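You operate a simulated robot arm through the tools that you are given. There is no shell and no other tool. Be economical: measure what you need, move in short steps, check, and stop when the job is done.

You run a simulated two-armed robot. Do the job below in one go: nothing can be reset, and whatever is moved stays where it is left.

## Task
Set the fan so the air meter reads 3.5 or a little over.
Fine: by its speed alone; measure on the fan's ledge, steadying the meter, before and after; meter back on the shelf.
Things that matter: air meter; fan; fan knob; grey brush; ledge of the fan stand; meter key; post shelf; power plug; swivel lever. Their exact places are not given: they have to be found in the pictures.

It is judged by the outcome, as a careful person would: the job done as asked, and still so three seconds after it is handed in. It fails if anything else is knocked over, pushed out of place, dropped, spilled or broken.

## Robot
Two 7-joint arms with two-finger parallel grippers on one trunk, on a base that drives. Base frame: it is fixed to the floor where the robot stands at the start and does not move with it; the origin is under the middle of the robot, x ahead of it, y to its left, z up. Lengths are in cm, angles in rad, forces in N, time in s.
The left shoulder is at the start at [7, 13.3, 122.6], the right one opposite. With the tool pointing down near the work surface each hand reaches from about 10 to 64 cm from the robot's upright axis, wherever it stands, measured 20 degrees to its own side. Places, roughly: fan [70, -60, 100]; fan knob [20, -90, 70]; ledge of the fan stand [20, -60, 60]; meter key [50, -10, 90]; post shelf [50, 0, 90]; swivel lever [20, -40, 50]. Payload 1.57 kg a hand.
The tool frame of a hand sits at the grasp point between the pads (the TCP): z along the fingers, y along the line on which they close. The tips reach 3 cm beyond it. The gripper opens to 8 cm. The fingers are 1.7 cm wide and 1.2 cm thick; the gripper's body (4 by 8.2 cm) begins 8 cm behind the TCP.
Orientation is that of the tool frame in the base frame, as a unit quaternion [x, y, z, w]. With the fingers straight down and closing along the base's y, the tool's x points along the base's -x, its y along +y and its z along -z.

## Interface
- The arms move only by the tool arm_command. It takes "left_plan", "right_plan" or both (then of equal length, played together; a hand with none holds still); each is a list of rows, each an object (a shift or turn left out is 0, a gripper value left out holds the last) with "linear": the shift along the tool's x, y, z in cm, a list of three; "delta_rot": the turn, a rotation vector about the tool's x, y, z in rad, a list of three; "gripper": the opening, from 0 (shut) to 1 (fully open). In form: [{"linear": [x, y, z], "delta_rot": [rx, ry, rz], "gripper": gripper}, ...]. A call has 1 to 20 rows; each row is the pose to reach, as a shift and turn from the pose commanded when the call began, along the tool's axes at that moment. Rows are played at 5 a second. More than 5 cm and 0.15 rad between two rows, or a gripper value outside its range, and nothing of the call is played. A pose out of reach is approached as far as the arm can. The call stops where the force on the tool passes 40 N (or 10 N more than at its start, if that is more) or the arm is blocked; 0.2 s more then pass. Each finger travels about 15.3 cm/s and halts on what it meets, pressing with about 35 N; the grip force reading is that of the motor and also rises with nothing between the fingers. The clock runs only during rows and for 0.2 s after the last one: add rows that repeat a pose to give the fingers time. The reply holds the time, the measured pose of the TCP, the force on the tool along the base axes, the opening and the grip force, in the units named above and with some noise, with the torque about the TCP (base axes, N m) and any sound that the robot's microphone picked up.
- Cameras (640 x 400 px; columns grow to the right, rows downward): "scene" is now at [11.77, -2.86, 144.86]; the picture's right is [-0.35, -0.94, 0.00], its down [-0.73, 0.27, -0.63] and it looks along [0.59, -0.22, -0.78] (base axes); focal length 230 px, centre (320, 200). "left" rides on the left gripper at [7.2, 0.7, -12.2] in its tool frame; the picture's right is [-0.09, 1.00, 0.00], its down [-0.84, -0.08, -0.54] and it looks along [-0.54, -0.05, 0.84] (tool axes); focal length 238 px, centre (320, 200). "right" rides on the right gripper at [7.2, -0.7, -12.2] in its tool frame; the picture's right is [0.09, 1.00, 0.00], its down [-0.84, 0.08, -0.54] and it looks along [-0.54, 0.05, 0.84] (tool axes); focal length 238 px, centre (320, 200).
- snapshot(camera): a new picture of that camera. No time passes.
- lift_body(by): slides the trunk up (or, below 0, down) by that many cm; the arms and the scene camera ride with it, the base frame stays. It gives what a move gives, with no picture.
- drive_base(legs): drives the robot by 1 to 6 legs, each [ahead, left, turn to the left] in cm, cm and rad, along the robot's own axes; the way and the turn of a leg run together, so that a leg with both is an arc; at most 150 cm and 3.142 rad a leg. The arms and the cameras ride along, it lands a little off, and it stops where it bumps. It gives what a move gives.
- turn_head(pan, tilt): turns the head with the scene camera to pan (to the left, within 1.501 rad either way) and tilt (down, from -0.506 to 1.204), counted from straight ahead of the robot. It gives what a move gives.
- locate(camera, pixels): for up to 12 pixels [column, row] of the newest picture of that camera ("zoom" is the newest enlarged one), the place [x, y, z] in the base frame of the surface seen there, good to about 0.2 cm, but the place of the scene camera against the robot may be out by one fixed shift of up to 1.8 cm in any direction. No time passes.
- zoom(camera, box): a new picture of the part [left, top, right, bottom] of that camera's present view, enlarged. No time passes.
- hand_in(): hands the job in; it is judged then, once.

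Go step by step. Measure first, check grasps and placings, and put right what went wrong. The budget is 80 turns and 70 pictures, counting those below and the enlarged ones. Unless the task says otherwise, let go and move clear before handing in, and close with one line.

The tools are called after "Request:" as name(argument=value, ...) on one line, values as JSON. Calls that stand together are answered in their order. arm_command: Moves the arms, as the interface text tells. Its arguments: {"type":"object","properties":{"left_plan":{"type":"array","items":{"type":"object","properties":{"linear":{"type":"array","items":{"type":"number"}},"delta_rot":{"type":"array","items":{"type":"number"}},"gripper":{"type":"number"}}}},"right_plan":{"type":"array","items":{"type":"object","properties":{"linear":{"type":"array","items":{"type":"number"}},"delta_rot":{"type":"array","items":{"type":"number"}},"gripper":{"type":"number"}}}}},"required":[]} The other tools are called the same way: lift_body (by) slides the trunk up or down; drive_base (legs) drives the base; turn_head (pan, tilt) turns the head that bears the scene camera; snapshot (camera) takes a picture; locate (camera, pixels) gives the place of the surface under pixels of a picture; zoom (camera, box) takes an enlarged picture of a part of a camera's view; hand_in () hands the job in.

At the start:

```text
t: 0.0
left_ee_pos: [38.86, -1.67, 116.63]
left_tcp_rot: [0.0, 1.0, 0.0, 0.0]
left_wrist_force: [-0.2, -0.4, -0.5]
left_torque: [-0.05, 0.03, -0.01]
left_finger_gap: 8.01
left_gripper_force: 0.1
right_ee_pos: [36.19, -39.86, 114.59]
right_tcp_rot: [0.0, 1.0, 0.0, 0.0]
right_wrist_force: [-0.1, 0.1, -0.3]
right_torque: [0.0, -0.02, 0.03]
right_finger_gap: 7.99
right_gripper_force: 0.1
trunk travel left (down, up): [-80.0, 14.0]
robot x, y, heading: [0.05, 0.31, 0.003]
head pan, tilt: [-0.356, 0.894]
```

scene: 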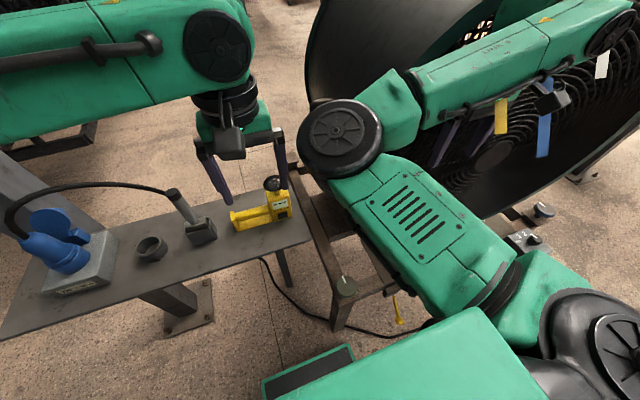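
right: 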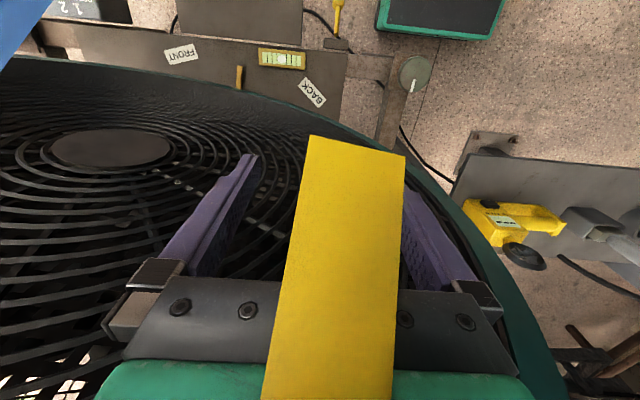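
left: 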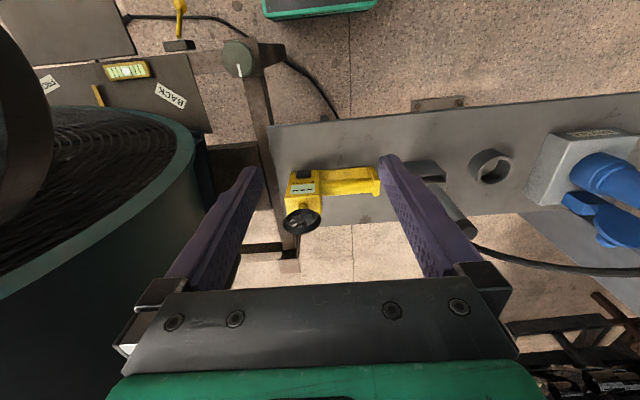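

The pictures show the yellow meter on the shelf (scene 262,212), a ledge with FRONT/BACK labels (right camera 180-310,55-90) and a knob box near (525,240) in scene. I'll look closer.

Request:
zoom(camera="left", box=[0, 0, 400, 250])

Request:
zoom(camera="right", box=[0, 0, 440, 130])

Request:
zoom(camera="scene", box=[180, 140, 340, 260])

Request:
zoom(camera="scene", box=[440, 40, 640, 280])

```text
1.60 times, centred on (200, 125) of left
```

zoom: 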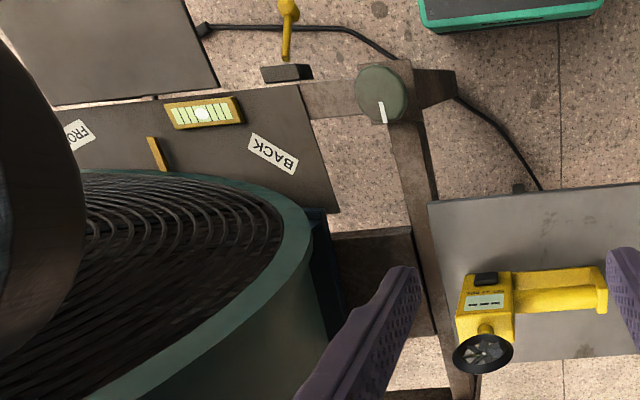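

```text
1.45 times, centred on (220, 65) of right
```

zoom: 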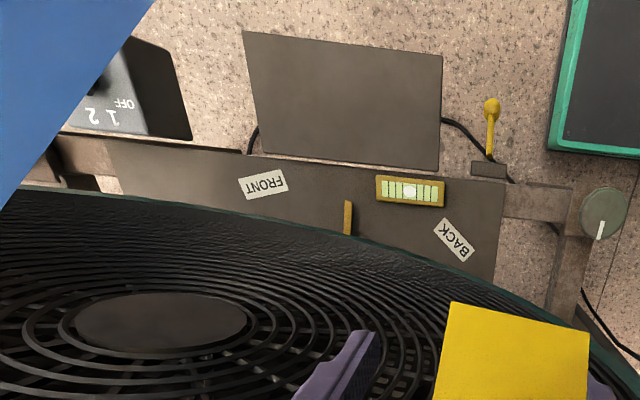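

```text
3.33 times, centred on (260, 200) of scene
```

zoom: 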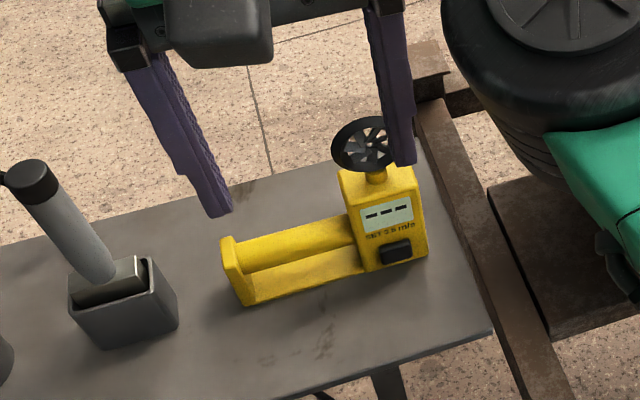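

```text
1.67 times, centred on (540, 160) of scene
```

zoom: 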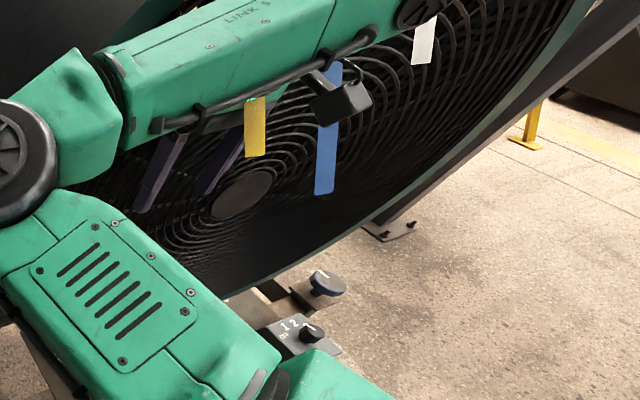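

The display shows "---", with "SET 3.5 m/s" and a black key beside it. I'll fix the places of the main things.

Request:
locate(camera="left", pixels=[[303, 187], [304, 173], [302, 220], [345, 180], [375, 180], [240, 58], [127, 70], [170, 95], [180, 40], [98, 96], [300, 130], [345, 165]])

Request:
locate(camera="right", pixels=[[180, 54], [282, 58], [239, 77], [312, 92], [65, 5], [75, 15], [120, 60], [335, 44], [338, 8], [240, 15], [412, 72], [80, 45]])

Request:
locate(camera="scene", pixels=[[279, 206], [277, 213], [245, 218], [272, 183], [533, 238], [543, 209], [347, 285], [398, 310], [520, 240], [490, 155]])

Request:
turn_head(pan=-0.9, tilt=0.9)

Request:
snapshot(camera="scene")

```text
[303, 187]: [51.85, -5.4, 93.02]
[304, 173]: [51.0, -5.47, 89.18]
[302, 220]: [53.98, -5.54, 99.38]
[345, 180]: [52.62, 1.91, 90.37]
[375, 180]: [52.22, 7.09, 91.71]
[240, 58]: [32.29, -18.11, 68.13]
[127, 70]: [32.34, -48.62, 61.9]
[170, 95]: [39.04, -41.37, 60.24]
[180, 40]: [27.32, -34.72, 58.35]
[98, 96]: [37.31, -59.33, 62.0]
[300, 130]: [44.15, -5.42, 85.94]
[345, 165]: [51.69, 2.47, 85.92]
```

```text
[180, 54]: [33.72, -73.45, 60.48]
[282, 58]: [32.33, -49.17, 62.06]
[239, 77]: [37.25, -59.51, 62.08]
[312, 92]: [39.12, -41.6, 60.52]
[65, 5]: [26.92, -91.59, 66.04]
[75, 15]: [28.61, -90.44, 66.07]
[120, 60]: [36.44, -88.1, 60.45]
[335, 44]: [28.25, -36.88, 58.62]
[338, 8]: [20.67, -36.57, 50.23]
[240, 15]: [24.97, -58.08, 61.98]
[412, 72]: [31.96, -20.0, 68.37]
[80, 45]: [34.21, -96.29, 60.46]
```

```text
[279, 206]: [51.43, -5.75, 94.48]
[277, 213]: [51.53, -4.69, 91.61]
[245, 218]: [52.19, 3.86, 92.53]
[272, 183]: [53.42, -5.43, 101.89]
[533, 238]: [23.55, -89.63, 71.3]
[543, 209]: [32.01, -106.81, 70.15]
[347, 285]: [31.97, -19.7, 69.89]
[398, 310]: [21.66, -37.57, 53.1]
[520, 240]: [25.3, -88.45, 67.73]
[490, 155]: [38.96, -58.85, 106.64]
```

```text
t: 1.0
left_ee_pos: [38.91, -1.74, 116.73]
left_tcp_rot: [0.001, 1.0, 0.0, 0.0]
left_wrist_force: [1.2, 1.1, 0.5]
left_torque: [0.01, 0.04, -0.03]
left_finger_gap: 7.99
left_gripper_force: 0.1
right_ee_pos: [36.35, -39.9, 114.65]
right_tcp_rot: [0.0, 1.0, 0.0, 0.0]
right_wrist_force: [-0.1, 0.4, -0.8]
right_torque: [0.02, 0.0, 0.02]
right_finger_gap: 8.0
right_gripper_force: 0.0
trunk travel left (down, up): [-80.0, 14.0]
robot x, y, heading: [0.12, 0.29, 0.002]
head pan, tilt: [-0.901, 0.901]
```

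```text
62 pictures are left
```

scene: 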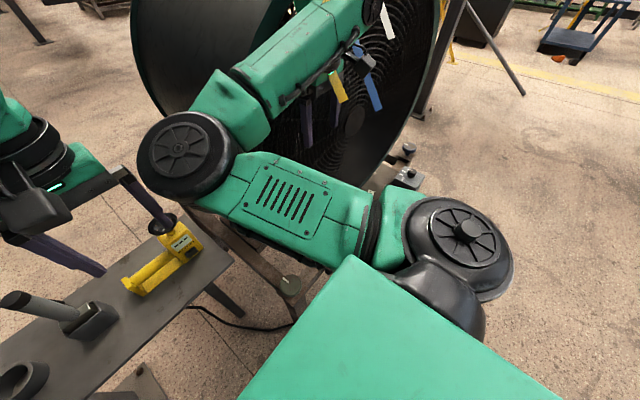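

The right arm is hanging in front of the grille, hiding the ledge. I'll back the base off and look at the fan stand freely.

Request:
drive_base(legs=[[-40, 0, 0]])

Request:
turn_head(pan=-0.7, tilt=0.75)

Request:
snapshot(camera="scene")

Request:
snapshot(camera="right")

```text
t: 3.5
left_ee_pos: [-1.46, -1.57, 116.6]
left_tcp_rot: [0.0, 1.0, -0.001, -0.001]
left_wrist_force: [0.4, -0.3, -0.4]
left_torque: [-0.05, -0.01, 0.01]
left_finger_gap: 7.99
left_gripper_force: 0.1
right_ee_pos: [-4.1, -39.84, 114.56]
right_tcp_rot: [0.0, 1.0, 0.001, -0.001]
right_wrist_force: [-0.6, 0.9, 0.1]
right_torque: [-0.01, 0.03, -0.02]
right_finger_gap: 7.99
right_gripper_force: 0.1
trunk travel left (down, up): [-80.0, 14.0]
robot x, y, heading: [-40.33, -0.17, 0.007]
head pan, tilt: [-0.901, 0.901]
```

```text
t: 4.2
left_ee_pos: [-1.66, -1.6, 116.71]
left_tcp_rot: [0.0, 1.0, 0.0, -0.001]
left_wrist_force: [-0.4, -0.9, 0.3]
left_torque: [0.02, 0.04, 0.01]
left_finger_gap: 7.99
left_gripper_force: 0.0
right_ee_pos: [-4.34, -39.91, 114.61]
right_tcp_rot: [0.0, 1.0, 0.0, 0.0]
right_wrist_force: [0.2, 0.0, -0.6]
right_torque: [0.02, 0.0, -0.01]
right_finger_gap: 8.01
right_gripper_force: 0.1
trunk travel left (down, up): [-80.0, 14.0]
robot x, y, heading: [-40.5, 0.05, -0.003]
head pan, tilt: [-0.7, 0.75]
```

```text
61 pictures are left
```

scene: 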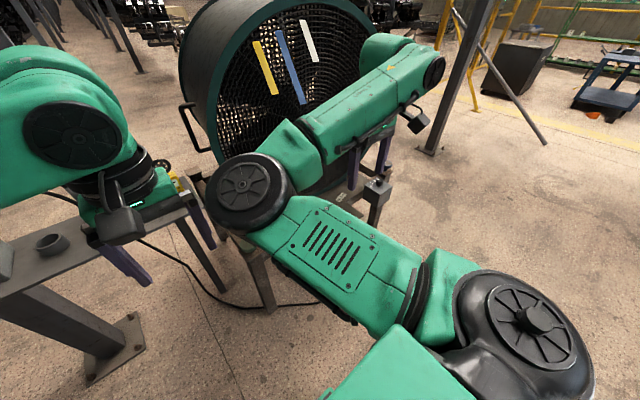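

```text
60 pictures are left
```

right: 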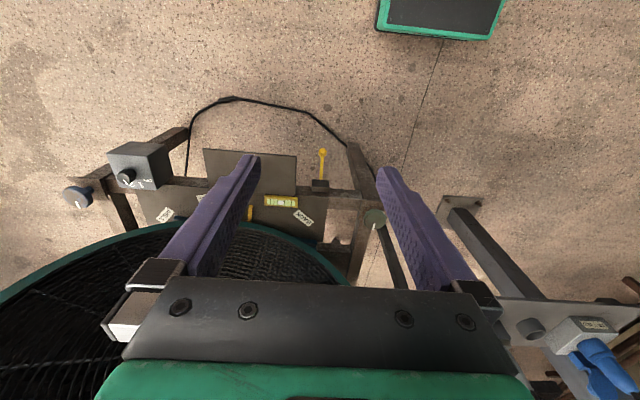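

The ribbons on the grille stand out, so the fan already runs. I'll drive sideways to face the stand and zoom in between the arms.

Request:
drive_base(legs=[[0, -45, 0]])

Request:
turn_head(pan=-0.25, tilt=0.8)

Request:
snapshot(camera="scene")

Request:
snapshot(camera="left")

```text
t: 7.0
left_ee_pos: [-1.37, -47.19, 116.67]
left_tcp_rot: [-0.004, 1.0, 0.0, 0.0]
left_wrist_force: [0.2, -0.1, 0.3]
left_torque: [-0.01, 0.02, -0.03]
left_finger_gap: 7.99
left_gripper_force: 0.1
right_ee_pos: [-3.88, -85.48, 114.6]
right_tcp_rot: [-0.004, 1.0, -0.001, 0.0]
right_wrist_force: [0.1, -1.4, -0.7]
right_torque: [-0.04, 0.03, -0.03]
right_finger_gap: 7.97
right_gripper_force: 0.1
trunk travel left (down, up): [-80.0, 14.0]
robot x, y, heading: [-40.48, -46.15, 0.009]
head pan, tilt: [-0.7, 0.75]
```

```text
t: 7.9
left_ee_pos: [-1.34, -47.28, 116.64]
left_tcp_rot: [-0.004, 1.0, 0.0, -0.001]
left_wrist_force: [-0.4, 0.1, -0.8]
left_torque: [-0.03, -0.03, 0.03]
left_finger_gap: 7.99
left_gripper_force: 0.0
right_ee_pos: [-3.9, -85.67, 114.56]
right_tcp_rot: [-0.004, 1.0, 0.0, 0.0]
right_wrist_force: [-0.9, 0.5, 0.4]
right_torque: [-0.01, -0.02, -0.02]
right_finger_gap: 8.0
right_gripper_force: 0.0
trunk travel left (down, up): [-80.0, 14.0]
robot x, y, heading: [-40.62, -46.19, 0.001]
head pan, tilt: [-0.25, 0.799]
```

```text
59 pictures are left
```

scene: 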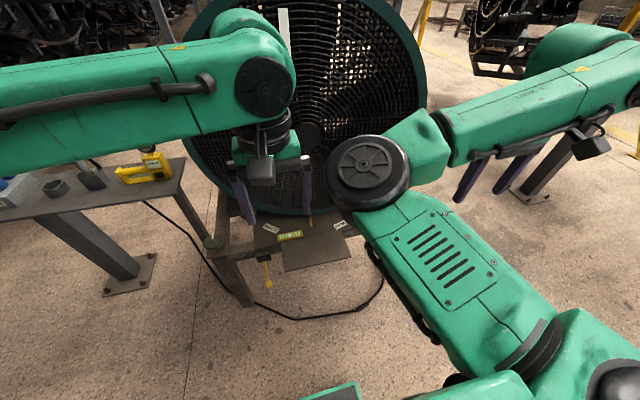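

```text
58 pictures are left
```

left: 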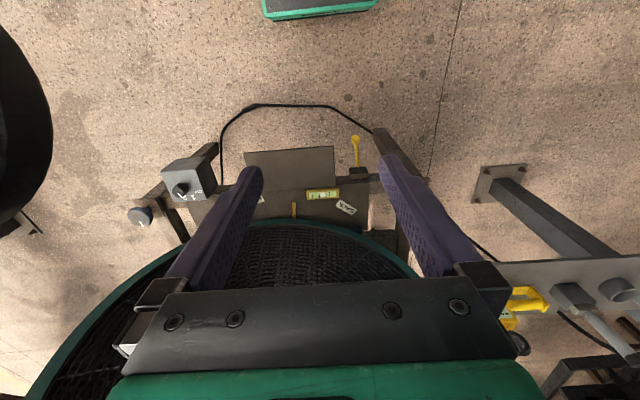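

Request:
zoom(camera="left", box=[110, 100, 430, 300])

Request:
zoom(camera="scene", box=[200, 180, 380, 300])

Request:
locate(camera="left", pixels=[[246, 154], [333, 148], [336, 182], [258, 182], [250, 195], [320, 195], [294, 210], [178, 190], [140, 215], [190, 170], [355, 140], [345, 208]])

```text
2.00 times, centred on (270, 200) of left
```

zoom: 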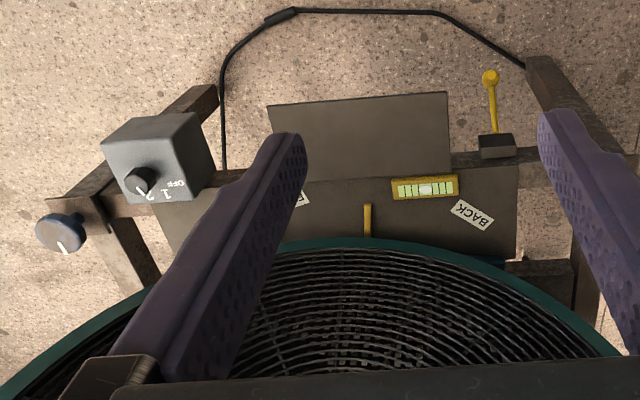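

```text
3.33 times, centred on (290, 240) of scene
```

zoom: 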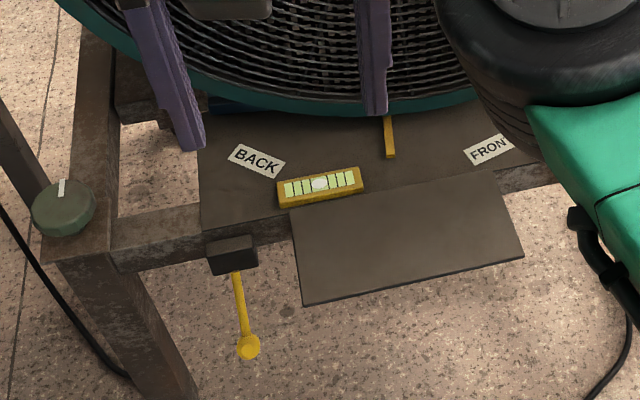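

```text
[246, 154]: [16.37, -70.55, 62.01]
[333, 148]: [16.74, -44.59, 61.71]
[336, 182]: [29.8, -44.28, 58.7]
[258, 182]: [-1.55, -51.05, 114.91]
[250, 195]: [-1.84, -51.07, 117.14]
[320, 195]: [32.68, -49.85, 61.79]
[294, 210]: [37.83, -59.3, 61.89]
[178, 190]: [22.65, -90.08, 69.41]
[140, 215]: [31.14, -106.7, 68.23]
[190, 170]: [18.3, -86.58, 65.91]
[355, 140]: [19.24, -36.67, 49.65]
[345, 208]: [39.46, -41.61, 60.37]
```

The ledge is the plate at x 16–28, y −70…−45, z 62; the swivel lever, spirit level and peg are beside it, knob box at (22.6,−90,69). I'll draw the right hand back so it stays clear of the fan, and zoom on the knob; then go to the shelf for the meter.

Request:
arm_command(right_plan=[{"linear": [4, 0, 0]}, {"linear": [8, 0, 0]}, {"linear": [12, 0, 0]}, {"linear": [15, 0, 0]}, {"linear": [15, 0, 0]}])

Request:
zoom(camera="left", box=[120, 140, 240, 240])

Request:
locate(camera="left", pixels=[[250, 105], [300, 104], [225, 130], [320, 8], [370, 130], [320, 18]])

Request:
drive_base(legs=[[0, 46, 0], [36, 0, 0]])

Request:
turn_head(pan=0, tilt=0.75)

Request:
snapshot(camera="left")

Request:
snapshot(camera="scene")

```text
t: 9.1
left_ee_pos: [-1.42, -47.33, 116.59]
left_tcp_rot: [-0.004, 1.0, -0.001, 0.0]
left_wrist_force: [0.4, 0.7, -0.2]
left_torque: [0.01, 0.02, 0.02]
left_finger_gap: 8.01
left_gripper_force: 0.1
right_ee_pos: [-19.02, -85.85, 114.36]
right_tcp_rot: [-0.003, 1.0, 0.0, -0.001]
right_wrist_force: [0.2, -0.1, 1.3]
right_torque: [-0.02, -0.04, 0.01]
right_finger_gap: 8.0
right_gripper_force: 0.0
trunk travel left (down, up): [-80.0, 14.0]
robot x, y, heading: [-40.37, -45.8, 0.005]
head pan, tilt: [-0.25, 0.799]
```

```text
4.00 times, centred on (180, 190) of left
```

zoom: 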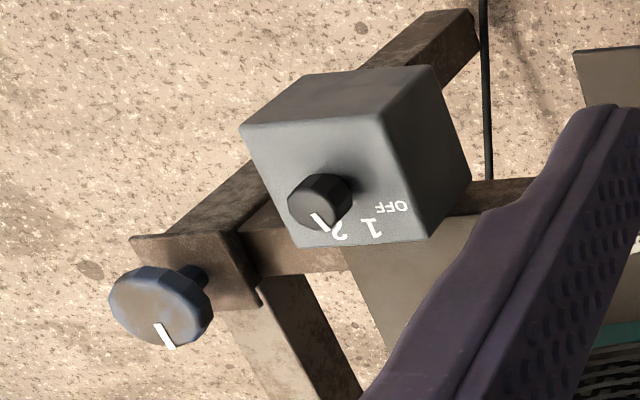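

```text
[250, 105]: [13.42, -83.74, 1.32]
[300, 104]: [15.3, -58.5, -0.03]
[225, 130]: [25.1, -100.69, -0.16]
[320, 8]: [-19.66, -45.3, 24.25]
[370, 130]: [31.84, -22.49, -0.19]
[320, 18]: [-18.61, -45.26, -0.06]
```

```text
t: 13.8
left_ee_pos: [34.47, 0.33, 116.71]
left_tcp_rot: [-0.004, 1.0, -0.001, 0.002]
left_wrist_force: [0.6, 0.2, -0.6]
left_torque: [0.02, -0.04, -0.02]
left_finger_gap: 7.99
left_gripper_force: 0.1
right_ee_pos: [16.95, -38.37, 114.44]
right_tcp_rot: [-0.003, 1.0, 0.0, 0.001]
right_wrist_force: [0.4, 0.9, 0.1]
right_torque: [-0.01, 0.01, 0.01]
right_finger_gap: 7.99
right_gripper_force: 0.1
trunk travel left (down, up): [-80.0, 14.0]
robot x, y, heading: [-3.99, 1.67, 0.007]
head pan, tilt: [-0.25, 0.799]
```

```text
t: 14.6
left_ee_pos: [34.72, 0.38, 116.6]
left_tcp_rot: [-0.004, 1.0, 0.0, 0.0]
left_wrist_force: [-0.2, 0.7, 0.2]
left_torque: [-0.01, 0.01, 0.01]
left_finger_gap: 7.99
left_gripper_force: 0.0
right_ee_pos: [17.18, -38.09, 114.52]
right_tcp_rot: [-0.004, 1.0, 0.0, 0.001]
right_wrist_force: [0.9, -0.7, 1.0]
right_torque: [-0.02, 0.0, 0.0]
right_finger_gap: 7.99
right_gripper_force: 0.1
trunk travel left (down, up): [-80.0, 14.0]
robot x, y, heading: [-3.84, 1.46, 0.01]
head pan, tilt: [0.0, 0.75]
```

```text
54 pictures are left
```

left: 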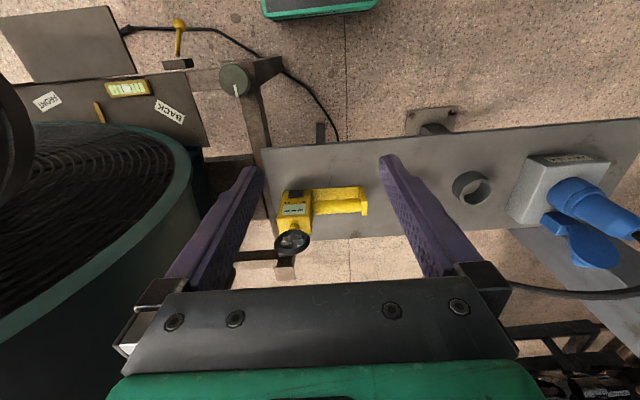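

```text
53 pictures are left
```

scene: 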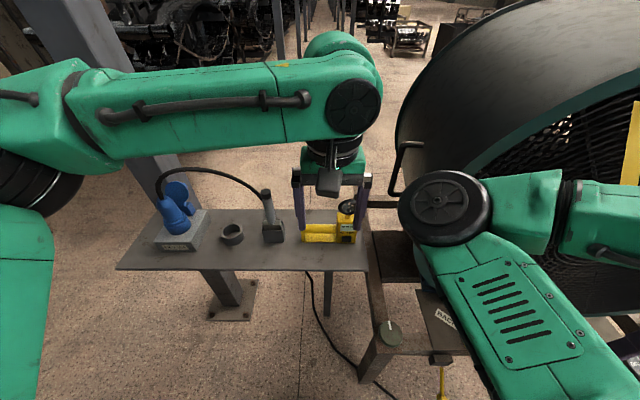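

Meter is at left-camera (325,205). I'll zoom on it and measure its parts for the grasp.

Request:
zoom(camera="left", box=[250, 165, 410, 265])

Request:
locate(camera="left", pixels=[[318, 196], [318, 210], [340, 192], [340, 206], [364, 188], [364, 206], [358, 198], [293, 210], [294, 194], [292, 240], [380, 205], [340, 180]])

Request:
zoom(camera="scene", box=[280, 180, 380, 260])

```text
4.00 times, centred on (330, 215) of left
```

zoom: 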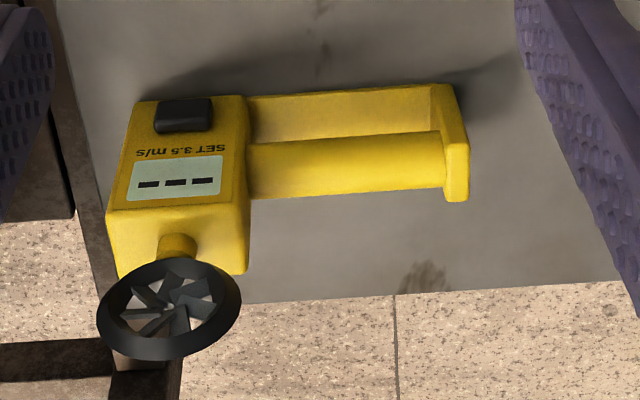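

```text
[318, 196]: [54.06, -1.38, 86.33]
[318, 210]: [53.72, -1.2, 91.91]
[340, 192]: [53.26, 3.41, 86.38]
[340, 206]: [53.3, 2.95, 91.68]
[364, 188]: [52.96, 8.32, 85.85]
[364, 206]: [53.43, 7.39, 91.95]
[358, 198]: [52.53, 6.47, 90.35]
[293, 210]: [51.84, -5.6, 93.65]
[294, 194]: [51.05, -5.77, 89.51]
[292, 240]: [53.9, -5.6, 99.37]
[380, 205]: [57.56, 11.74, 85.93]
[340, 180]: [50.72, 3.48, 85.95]
```

```text
5.00 times, centred on (330, 220) of scene
```

zoom: 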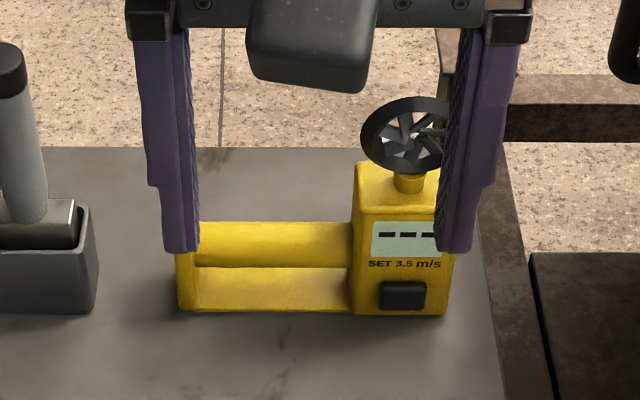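

The meter's bar runs along y at x≈53.4, z≈90.3, key at (51,−5.7,89.4). I'll check the brush's height before bringing the turned hand down with its camera on the +y side.

Request:
locate(camera="scene", pixels=[[266, 192], [268, 205], [272, 230], [210, 170], [240, 175], [327, 190], [316, 182], [345, 205], [345, 228]])

Request:
arm_command(left_plan=[{"delta_rot": [0, 0, 0.15]}, {"delta_rot": [0, 0, 0.3]}, {"delta_rot": [0, 0, 0.45]}, {"delta_rot": [0, 0, 0.6]}, {"delta_rot": [0, 0, 0.75]}, {"delta_rot": [0, 0, 0.9]}, {"delta_rot": [0, 0, 1.05]}, {"delta_rot": [0, 0, 1.2]}, {"delta_rot": [0, 0, 1.35]}, {"delta_rot": [0, 0, 1.5]}, {"delta_rot": [0, 0, 1.575]}, {"delta_rot": [0, 0, 1.575]}])

Request:
snapshot(camera="scene")

```text
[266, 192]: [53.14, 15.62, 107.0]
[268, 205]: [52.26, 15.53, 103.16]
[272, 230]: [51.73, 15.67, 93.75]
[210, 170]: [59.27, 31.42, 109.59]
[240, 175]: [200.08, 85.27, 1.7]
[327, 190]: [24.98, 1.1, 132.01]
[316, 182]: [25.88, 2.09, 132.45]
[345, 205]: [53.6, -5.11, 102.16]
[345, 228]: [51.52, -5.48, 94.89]
```

```text
t: 17.2
left_ee_pos: [34.81, 0.31, 116.75]
left_tcp_rot: [0.706, 0.708, 0.0, 0.0]
left_wrist_force: [0.9, -0.3, -0.5]
left_torque: [0.03, -0.02, -0.04]
left_finger_gap: 7.97
left_gripper_force: 0.0
right_ee_pos: [17.17, -38.37, 114.49]
right_tcp_rot: [-0.003, 1.0, 0.001, -0.001]
right_wrist_force: [-0.3, -0.4, 0.5]
right_torque: [0.0, 0.05, 0.0]
right_finger_gap: 7.99
right_gripper_force: 0.1
trunk travel left (down, up): [-80.0, 14.0]
robot x, y, heading: [-4.46, 1.95, 0.005]
head pan, tilt: [0.0, 0.75]
```

```text
50 pictures are left
```

scene: 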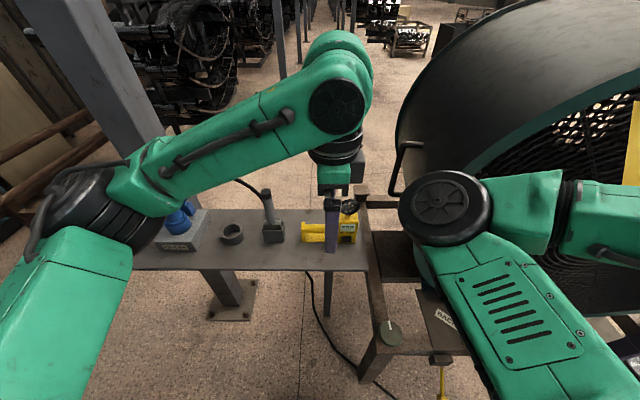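

The hand turned, but a dark box at (358,165) now shows on the right side of the wrist; I need to know what it is before lowering.

Request:
locate(camera="scene", pixels=[[358, 165], [358, 175], [333, 185], [333, 170], [333, 235]])

Request:
snapshot(camera="left")

Request:
zoom(camera="scene", box=[280, 110, 400, 260])

```text
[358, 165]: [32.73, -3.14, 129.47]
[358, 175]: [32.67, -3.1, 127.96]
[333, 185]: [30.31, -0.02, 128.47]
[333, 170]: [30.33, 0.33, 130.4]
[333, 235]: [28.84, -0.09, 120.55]
```

```text
49 pictures are left
```

left: 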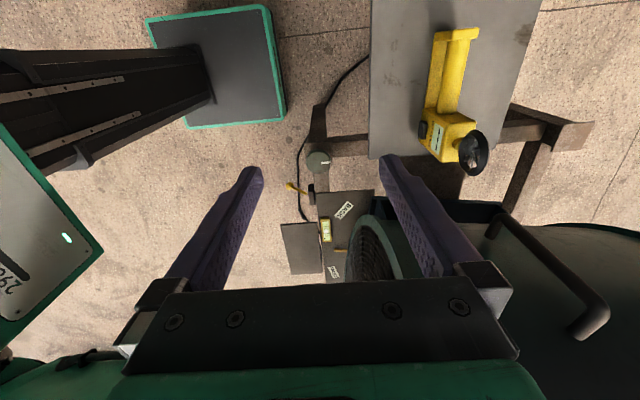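

```text
2.67 times, centred on (340, 185) of scene
```

zoom: 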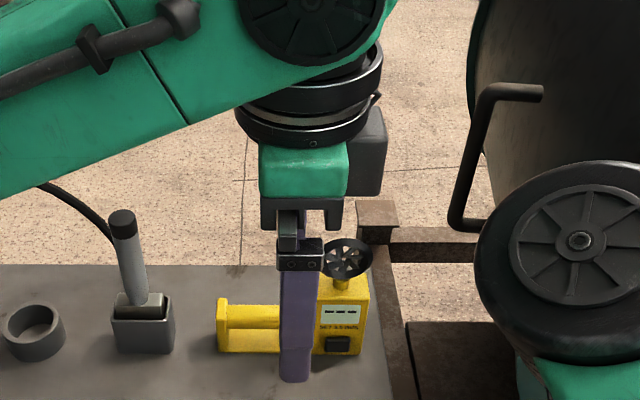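

The box sits ~9.5 cm above the TCP on the −y side; gripping at y≈4 keeps it clear of the wheel. I'll move over the bar and lower part way.

Request:
arm_command(left_plan=[{"linear": [1, 4.6, 0], "gripper": 1}, {"linear": [2, 9.3, 0]}, {"linear": [3, 14, 0]}, {"linear": [3.7, 18.6, 0]}, {"linear": [3.7, 18.6, 4.5]}, {"linear": [3.7, 18.6, 9]}, {"linear": [3.7, 18.6, 13.5]}, {"linear": [3.7, 18.6, 18]}, {"linear": [3.7, 18.6, 18]}])

Request:
snapshot(camera="left")

Request:
zoom(camera="scene", box=[280, 140, 400, 260])

```text
t: 19.2
left_ee_pos: [53.48, 4.35, 98.37]
left_tcp_rot: [0.706, 0.708, 0.001, -0.001]
left_wrist_force: [0.1, 0.1, 0.1]
left_torque: [0.01, -0.01, -0.03]
left_finger_gap: 7.98
left_gripper_force: 0.1
left hand out of reach, approached as far as the arm can: row 4
right_ee_pos: [17.14, -38.25, 114.41]
right_tcp_rot: [-0.004, 1.0, 0.0, 0.0]
right_wrist_force: [-0.4, -0.3, -0.3]
right_torque: [0.02, 0.02, 0.02]
right_finger_gap: 8.01
right_gripper_force: 0.1
trunk travel left (down, up): [-80.0, 14.0]
robot x, y, heading: [-4.26, 1.75, 0.004]
head pan, tilt: [0.0, 0.75]
```

```text
47 pictures are left
```

left: 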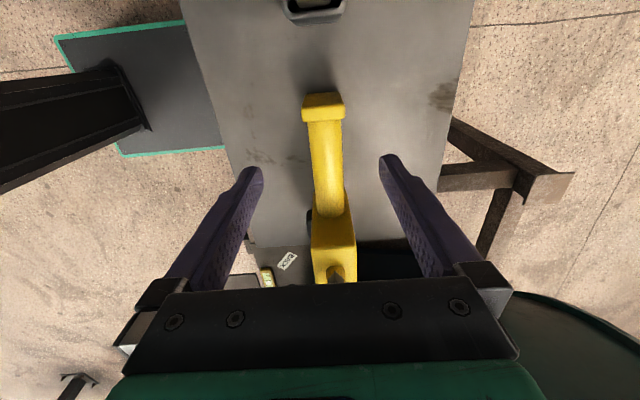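

```text
3.33 times, centred on (340, 200) of scene
```

zoom: 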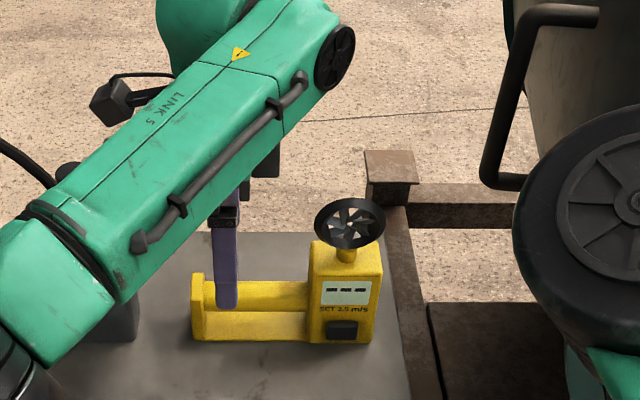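

Fingers straddle the bar properly (bar at column 328, tips 255/387). I check the forearm's clearance to the brush before going down the last 8 cm.

Request:
locate(camera="scene", pixels=[[313, 171], [322, 169], [301, 193], [316, 214], [325, 212]])

Request:
zoom(camera="left", box=[220, 0, 460, 300])

```text
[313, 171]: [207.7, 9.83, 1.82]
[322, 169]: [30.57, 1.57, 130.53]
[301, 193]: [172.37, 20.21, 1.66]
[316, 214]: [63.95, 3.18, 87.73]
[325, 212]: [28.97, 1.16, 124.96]
```

```text
1.33 times, centred on (340, 150) of left
```

zoom: 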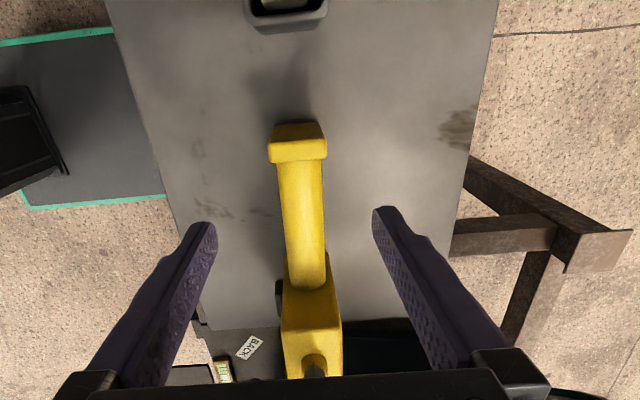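

Request:
snapshot(camera="scene")

Request:
locate(camera="scene", pixels=[[313, 170], [300, 192], [305, 230], [330, 190], [362, 185], [347, 215], [349, 230], [334, 235], [270, 205], [268, 230]])

```text
44 pictures are left
```

scene: 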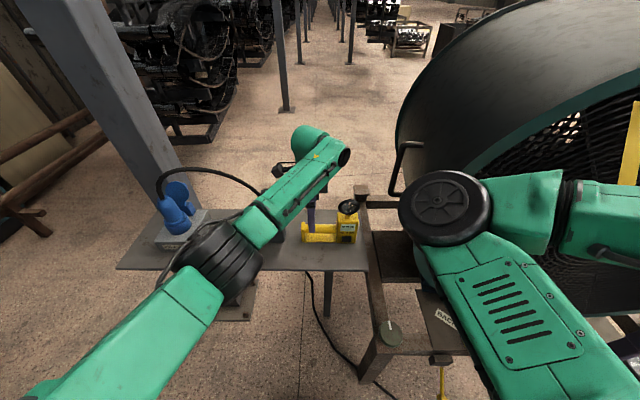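

```text
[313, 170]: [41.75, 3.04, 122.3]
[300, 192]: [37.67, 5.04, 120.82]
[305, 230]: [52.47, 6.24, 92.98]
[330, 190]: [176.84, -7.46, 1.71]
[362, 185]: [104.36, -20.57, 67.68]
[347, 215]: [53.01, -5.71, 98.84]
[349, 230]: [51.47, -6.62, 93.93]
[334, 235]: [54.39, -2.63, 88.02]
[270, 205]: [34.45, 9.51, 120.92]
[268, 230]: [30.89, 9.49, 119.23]
```

Request:
locate(camera="scene", pixels=[[280, 170], [278, 174], [284, 167], [283, 210]])

Request:
zoom(camera="scene", box=[240, 120, 360, 240])

```text
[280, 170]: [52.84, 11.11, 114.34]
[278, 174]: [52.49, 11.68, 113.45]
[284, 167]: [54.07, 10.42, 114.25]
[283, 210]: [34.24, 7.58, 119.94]
```

```text
3.33 times, centred on (300, 180) of scene
```

zoom: 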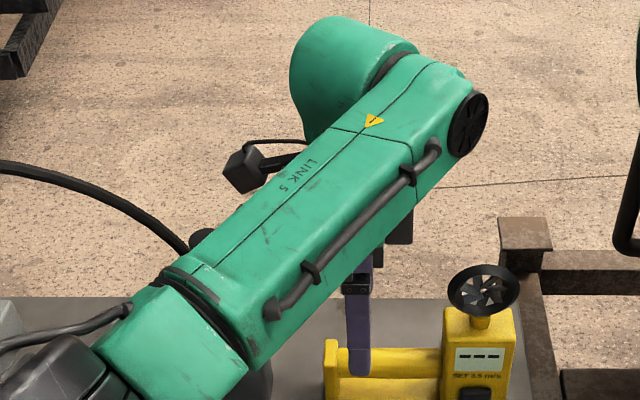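

The hand's camera will come near the brush handle, so I shift 0.6 cm to −y, go down 8 cm and close.

Request:
arm_command(left_plan=[{"linear": [-0.6, 0, 3]}, {"linear": [-0.6, 0, 6]}, {"linear": [-0.6, 0, 8]}, {"linear": [-0.6, 0, 8], "gripper": 0.35}, {"linear": [-0.6, 0, 8], "gripper": 0.2}, {"linear": [-0.6, 0, 8], "gripper": 0.2}, {"linear": [-0.6, 0, 8], "gripper": 0.0}, {"linear": [-0.6, 0, 8], "gripper": 0.0}, {"linear": [-0.6, 0, 8], "gripper": 0.0}])

Request:
snapshot(camera="left")

```text
t: 21.2
left_ee_pos: [53.41, 3.61, 90.57]
left_tcp_rot: [0.706, 0.709, 0.0, 0.0]
left_wrist_force: [1.4, 1.1, 1.5]
left_torque: [-0.18, -0.04, 0.15]
left_finger_gap: 2.72
left_gripper_force: 34.2
right_ee_pos: [17.2, -38.2, 114.48]
right_tcp_rot: [-0.004, 1.0, -0.001, 0.001]
right_wrist_force: [1.1, 0.4, -0.1]
right_torque: [0.01, 0.01, 0.01]
right_finger_gap: 7.97
right_gripper_force: 0.1
trunk travel left (down, up): [-80.0, 14.0]
robot x, y, heading: [-4.26, 2.14, 0.005]
head pan, tilt: [0.0, 0.75]
```

```text
42 pictures are left
```

left: 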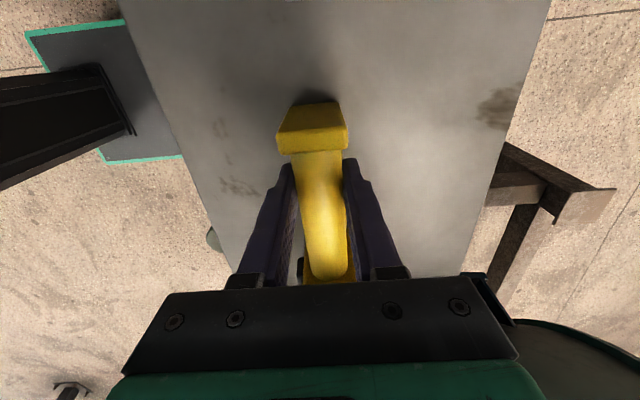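

Held (gap 2.7, grip 34 N). Lift straight up and bring it back towards the robot.

Request:
arm_command(left_plan=[{"linear": [0, 0, -1]}, {"linear": [0, 0, -4]}, {"linear": [0, 0, -8]}, {"linear": [0, 0, -12]}, {"linear": [0, 0, -16]}, {"linear": [0, -4, -16]}, {"linear": [0, -8, -16]}, {"linear": [0, -12, -16]}, {"linear": [0, -16, -16]}, {"linear": [0, -16, -16]}])

Request:
snapshot(camera="scene")

```text
t: 23.4
left_ee_pos: [37.47, 3.43, 106.65]
left_tcp_rot: [0.706, 0.708, 0.0, -0.001]
left_wrist_force: [-0.4, 0.2, -2.2]
left_torque: [0.19, 0.02, 0.05]
left_finger_gap: 2.73
left_gripper_force: 35.0
right_ee_pos: [17.28, -38.16, 114.4]
right_tcp_rot: [-0.004, 1.0, 0.0, 0.0]
right_wrist_force: [0.1, 0.1, -0.3]
right_torque: [0.04, 0.0, -0.03]
right_finger_gap: 8.0
right_gripper_force: 0.0
trunk travel left (down, up): [-80.0, 14.0]
robot x, y, heading: [-4.1, 1.8, 0.0]
head pan, tilt: [0.0, 0.75]
```

```text
41 pictures are left
```

scene: 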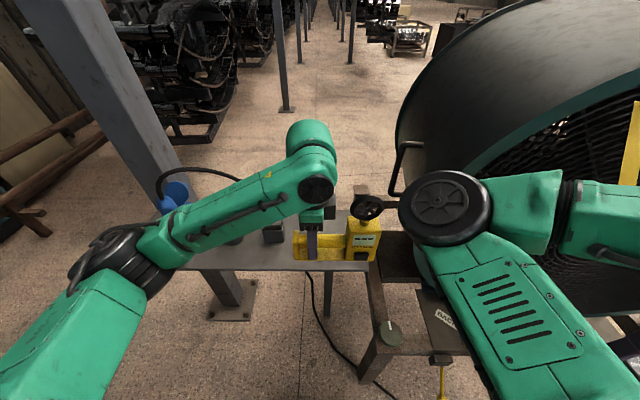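

Meter is safely in hand. I'll drive back, to the right, lower the trunk, then advance to the ledge.

Request:
drive_base(legs=[[-32, 0, 0], [0, -64, 0]])

Request:
lift_body(by=-24)

Request:
turn_head(pan=0, tilt=0.75)

Request:
snapshot(camera="scene")

```text
t: 28.8
left_ee_pos: [5.34, -61.62, 106.66]
left_tcp_rot: [0.71, 0.705, 0.001, -0.001]
left_wrist_force: [0.4, -0.1, -3.0]
left_torque: [0.17, 0.01, -0.01]
left_finger_gap: 2.74
left_gripper_force: 34.9
right_ee_pos: [-15.29, -103.01, 114.44]
right_tcp_rot: [0.002, 1.0, -0.001, -0.001]
right_wrist_force: [-0.3, 1.0, -0.1]
right_torque: [-0.04, -0.01, -0.02]
right_finger_gap: 8.02
right_gripper_force: 0.0
trunk travel left (down, up): [-80.0, 14.0]
robot x, y, heading: [-36.09, -62.47, -0.009]
head pan, tilt: [0.0, 0.75]
```

```text
t: 31.2
left_ee_pos: [5.4, -61.67, 82.58]
left_tcp_rot: [0.71, 0.704, 0.0, 0.0]
left_wrist_force: [-0.4, -0.5, -2.1]
left_torque: [0.15, 0.0, -0.02]
left_finger_gap: 2.72
left_gripper_force: 35.2
right_ee_pos: [-15.33, -103.15, 90.45]
right_tcp_rot: [0.002, 1.0, 0.0, 0.0]
right_wrist_force: [0.4, 0.5, -0.8]
right_torque: [0.01, 0.0, 0.0]
right_finger_gap: 8.02
right_gripper_force: 0.0
trunk travel left (down, up): [-56.0, 38.0]
robot x, y, heading: [-36.04, -62.69, -0.005]
head pan, tilt: [0.0, 0.75]
```

```text
t: 31.9
left_ee_pos: [5.4, -61.78, 82.56]
left_tcp_rot: [0.71, 0.704, 0.0, -0.001]
left_wrist_force: [-0.2, 0.3, -2.2]
left_torque: [0.19, 0.01, 0.0]
left_finger_gap: 2.71
left_gripper_force: 35.4
right_ee_pos: [-15.35, -103.13, 90.4]
right_tcp_rot: [0.003, 1.0, 0.0, 0.0]
right_wrist_force: [0.0, -0.3, -0.6]
right_torque: [0.01, 0.0, -0.03]
right_finger_gap: 7.99
right_gripper_force: 0.1
trunk travel left (down, up): [-56.0, 38.0]
robot x, y, heading: [-36.37, -62.92, -0.002]
head pan, tilt: [0.0, 0.75]
```

```text
40 pictures are left
```

scene: 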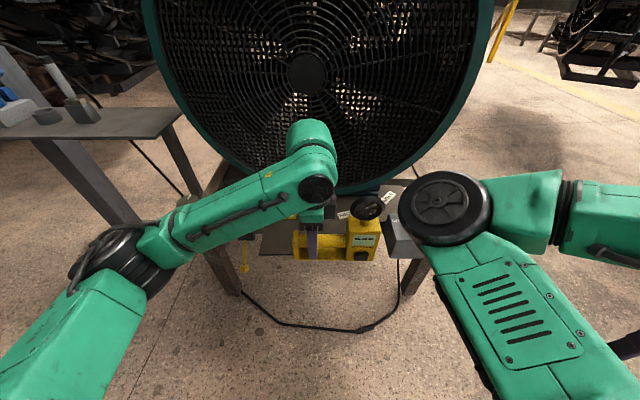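

Path is clear; advance 20 cm.

Request:
drive_base(legs=[[20, 0, 0]])

Request:
snapshot(camera="scene")

Request:
snapshot(camera="left")

```text
t: 33.4
left_ee_pos: [25.14, -61.74, 82.54]
left_tcp_rot: [0.71, 0.704, -0.001, -0.001]
left_wrist_force: [0.3, -0.9, -2.7]
left_torque: [0.18, -0.02, 0.0]
left_finger_gap: 2.72
left_gripper_force: 34.9
right_ee_pos: [4.5, -103.17, 90.54]
right_tcp_rot: [0.0, 1.0, 0.001, 0.0]
right_wrist_force: [0.4, -0.4, 0.4]
right_torque: [-0.03, 0.04, -0.01]
right_finger_gap: 8.01
right_gripper_force: 0.2
trunk travel left (down, up): [-56.0, 38.0]
robot x, y, heading: [-16.64, -63.2, -0.009]
head pan, tilt: [0.0, 0.75]
```

```text
39 pictures are left
```

scene: 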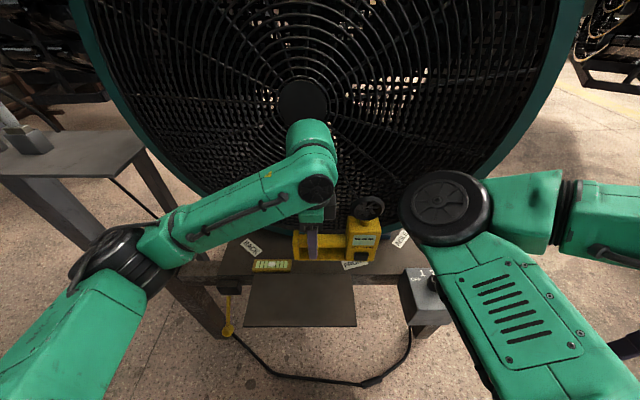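

```text
38 pictures are left
```

left: 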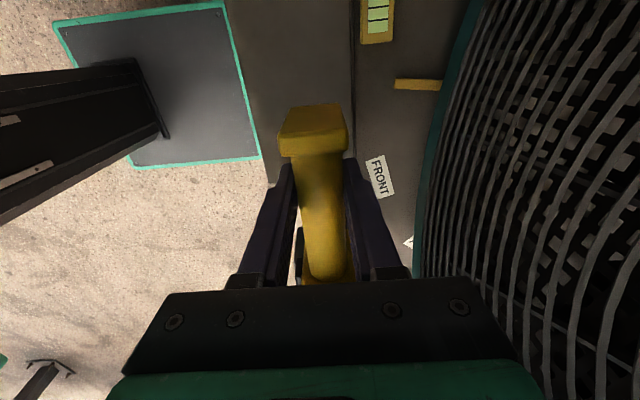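

Request:
zoom(camera="scene", box=[200, 180, 460, 340])

Request:
locate(camera="scene", pixels=[[355, 264], [400, 240], [245, 325], [356, 325], [355, 290], [300, 285], [271, 265], [250, 246], [228, 325]])

Request:
locate(camera="left", pixels=[[385, 20], [300, 60], [345, 60], [365, 60], [380, 176], [415, 84], [435, 200]])

```text
2.46 times, centred on (330, 260) of scene
```

zoom: 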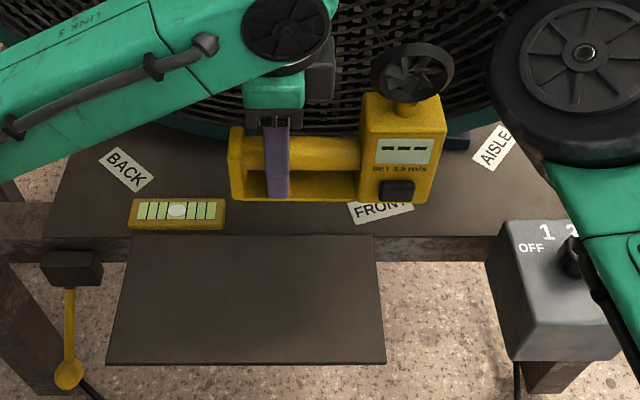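

```text
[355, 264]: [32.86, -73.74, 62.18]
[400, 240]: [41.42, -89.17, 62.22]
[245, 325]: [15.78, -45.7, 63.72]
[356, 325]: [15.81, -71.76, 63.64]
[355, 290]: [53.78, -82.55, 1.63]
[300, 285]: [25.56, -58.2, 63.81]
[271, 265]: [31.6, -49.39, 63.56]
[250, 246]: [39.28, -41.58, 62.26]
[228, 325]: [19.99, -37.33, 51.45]
```

```text
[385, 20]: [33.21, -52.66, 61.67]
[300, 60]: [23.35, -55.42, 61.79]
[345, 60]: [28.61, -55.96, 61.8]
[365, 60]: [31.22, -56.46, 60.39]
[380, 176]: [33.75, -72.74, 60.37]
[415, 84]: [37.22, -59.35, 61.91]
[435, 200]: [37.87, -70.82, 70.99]
```

The ledge plate spans x 16.2–29, y −71…−45, z 61.8. I'll bring the meter over it (TCP at 22.5, −52.5) and lower until contact.

Request:
arm_command(left_plan=[{"linear": [4.5, -1.3, 0]}, {"linear": [9.2, -2.6, 0]}, {"linear": [9.2, -2.6, 4]}, {"linear": [9.2, -2.6, 8]}, {"linear": [9.2, -2.6, 12]}, {"linear": [9.2, -2.6, 14.5]}, {"linear": [9.2, -2.6, 15.5]}, {"linear": [9.2, -2.6, 16]}, {"linear": [9.2, -2.6, 16.3]}, {"linear": [9.2, -2.6, 16.3]}])

Request:
snapshot(camera="scene")

Request:
zoom(camera="scene", box=[220, 200, 460, 350])

```text
t: 35.6
left_ee_pos: [22.34, -52.59, 66.49]
left_tcp_rot: [0.71, 0.704, 0.001, 0.002]
left_wrist_force: [1.4, 1.6, 16.9]
left_torque: [-0.64, 0.07, -0.13]
left_finger_gap: 2.72
left_gripper_force: 35.4
right_ee_pos: [4.36, -103.05, 90.63]
right_tcp_rot: [0.001, 1.0, -0.001, 0.001]
right_wrist_force: [0.2, -0.5, -0.3]
right_torque: [0.0, 0.01, -0.01]
right_finger_gap: 7.97
right_gripper_force: 0.1
trunk travel left (down, up): [-56.0, 38.0]
robot x, y, heading: [-16.5, -63.12, -0.001]
head pan, tilt: [0.0, 0.75]
```

```text
36 pictures are left
```

scene: 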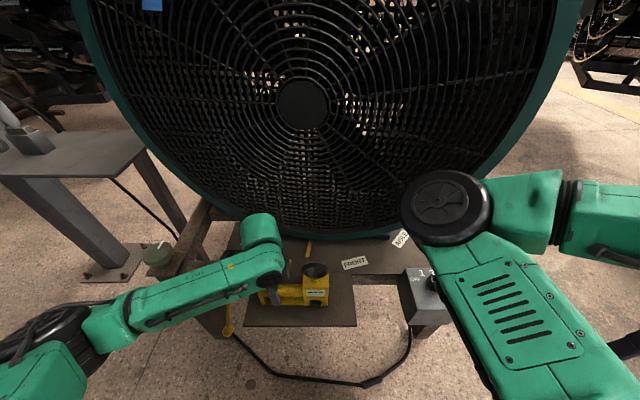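

```text
2.67 times, centred on (340, 275) of scene
```

zoom: 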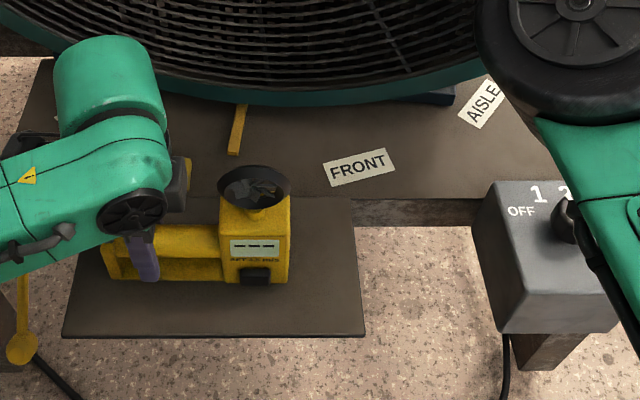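

The meter is down on the ledge, held and pressed lightly (17 N). Now bring the right hand, fingers shut and tilted 45° forward, in front of the key at about (20, −62, 65.3).

Request:
arm_command(right_plan=[{"linear": [-0.36, 4.1, 1.66], "delta_rot": [0, -0.08, 0], "gripper": 0}, {"linear": [-0.72, 8.2, 3.32], "delta_rot": [0, -0.16, 0]}, {"linear": [-1.08, 12.3, 4.98], "delta_rot": [0, -0.24, 0]}, {"linear": [-1.44, 16.4, 6.64], "delta_rot": [0, -0.32, 0]}, {"linear": [-1.8, 20.5, 8.3], "delta_rot": [0, -0.4, 0]}, {"linear": [-2.16, 24.6, 9.96], "delta_rot": [0, -0.48, 0]}, {"linear": [-2.52, 28.7, 11.6], "delta_rot": [0, -0.56, 0]}, {"linear": [-2.88, 32.8, 13.3], "delta_rot": [0, -0.64, 0]}, {"linear": [-3.24, 36.9, 15], "delta_rot": [0, -0.72, 0]}, {"linear": [-3.6, 41, 16.6], "delta_rot": [0, -0.785, 0]}, {"linear": [-3.6, 41, 16.6], "delta_rot": [0, -0.785, 0]}])

Request:
snapshot(camera="right")

Request:
snapshot(camera="scene")

```text
t: 38.0
left_ee_pos: [22.31, -52.35, 66.36]
left_tcp_rot: [0.71, 0.704, -0.001, 0.0]
left_wrist_force: [-5.0, -4.2, 13.2]
left_torque: [0.62, 0.16, 0.16]
left_finger_gap: 2.75
left_gripper_force: 34.8
right_ee_pos: [9.22, -99.55, 66.79]
right_tcp_rot: [0.0, 0.923, 0.001, 0.385]
right_wrist_force: [-0.6, 0.3, 1.0]
right_torque: [-0.02, -0.01, 0.0]
right_finger_gap: 0.0
right_gripper_force: 21.3
right hand out of reach, approached as far as the arm can: row 1, 2, 3, 4, 5, 6, 7, 8, 9, 10, 11
trunk travel left (down, up): [-56.0, 38.0]
robot x, y, heading: [-16.92, -62.96, -0.002]
head pan, tilt: [0.0, 0.75]
```

```text
34 pictures are left
```

right: 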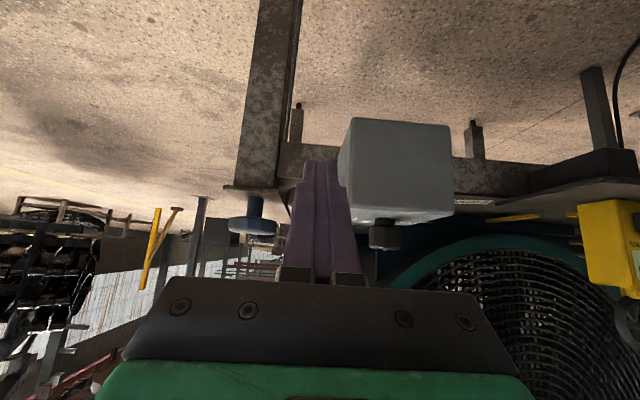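

```text
33 pictures are left
```

scene: 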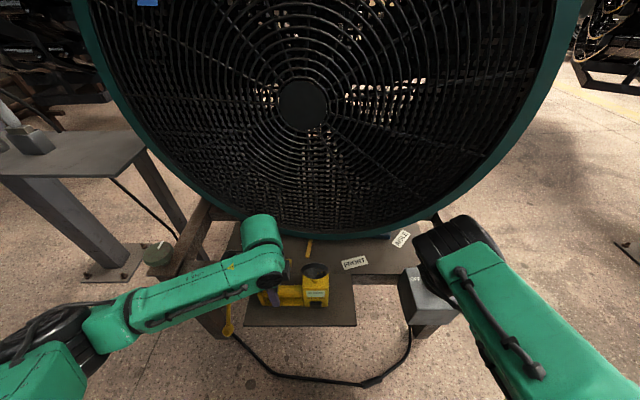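

The right arm could not follow that path and stopped at (9,−99.5,67), near the knob box but touching nothing. I'll raise it and see where it is counted from.

Request:
arm_command(right_plan=[{"linear": [-3, 0, -3]}, {"linear": [-6, 0, -6]}, {"linear": [-9, 0, -9]}, {"linear": [-9, 0, -9]}])

```text
t: 39.0
left_ee_pos: [22.45, -52.47, 66.27]
left_tcp_rot: [0.709, 0.705, 0.0, 0.0]
left_wrist_force: [-1.8, -1.3, 4.3]
left_torque: [0.43, 0.05, 0.11]
left_finger_gap: 2.74
left_gripper_force: 34.7
right_ee_pos: [14.56, -103.16, 74.62]
right_tcp_rot: [0.001, 0.923, 0.0, 0.384]
right_wrist_force: [0.1, -0.8, -0.8]
right_torque: [0.01, -0.02, 0.01]
right_finger_gap: 0.0
right_gripper_force: 21.1
right hand out of reach, approached as far as the arm can: row 1, 2, 3, 4
trunk travel left (down, up): [-56.0, 38.0]
robot x, y, heading: [-16.47, -63.2, -0.007]
head pan, tilt: [0.0, 0.75]
```

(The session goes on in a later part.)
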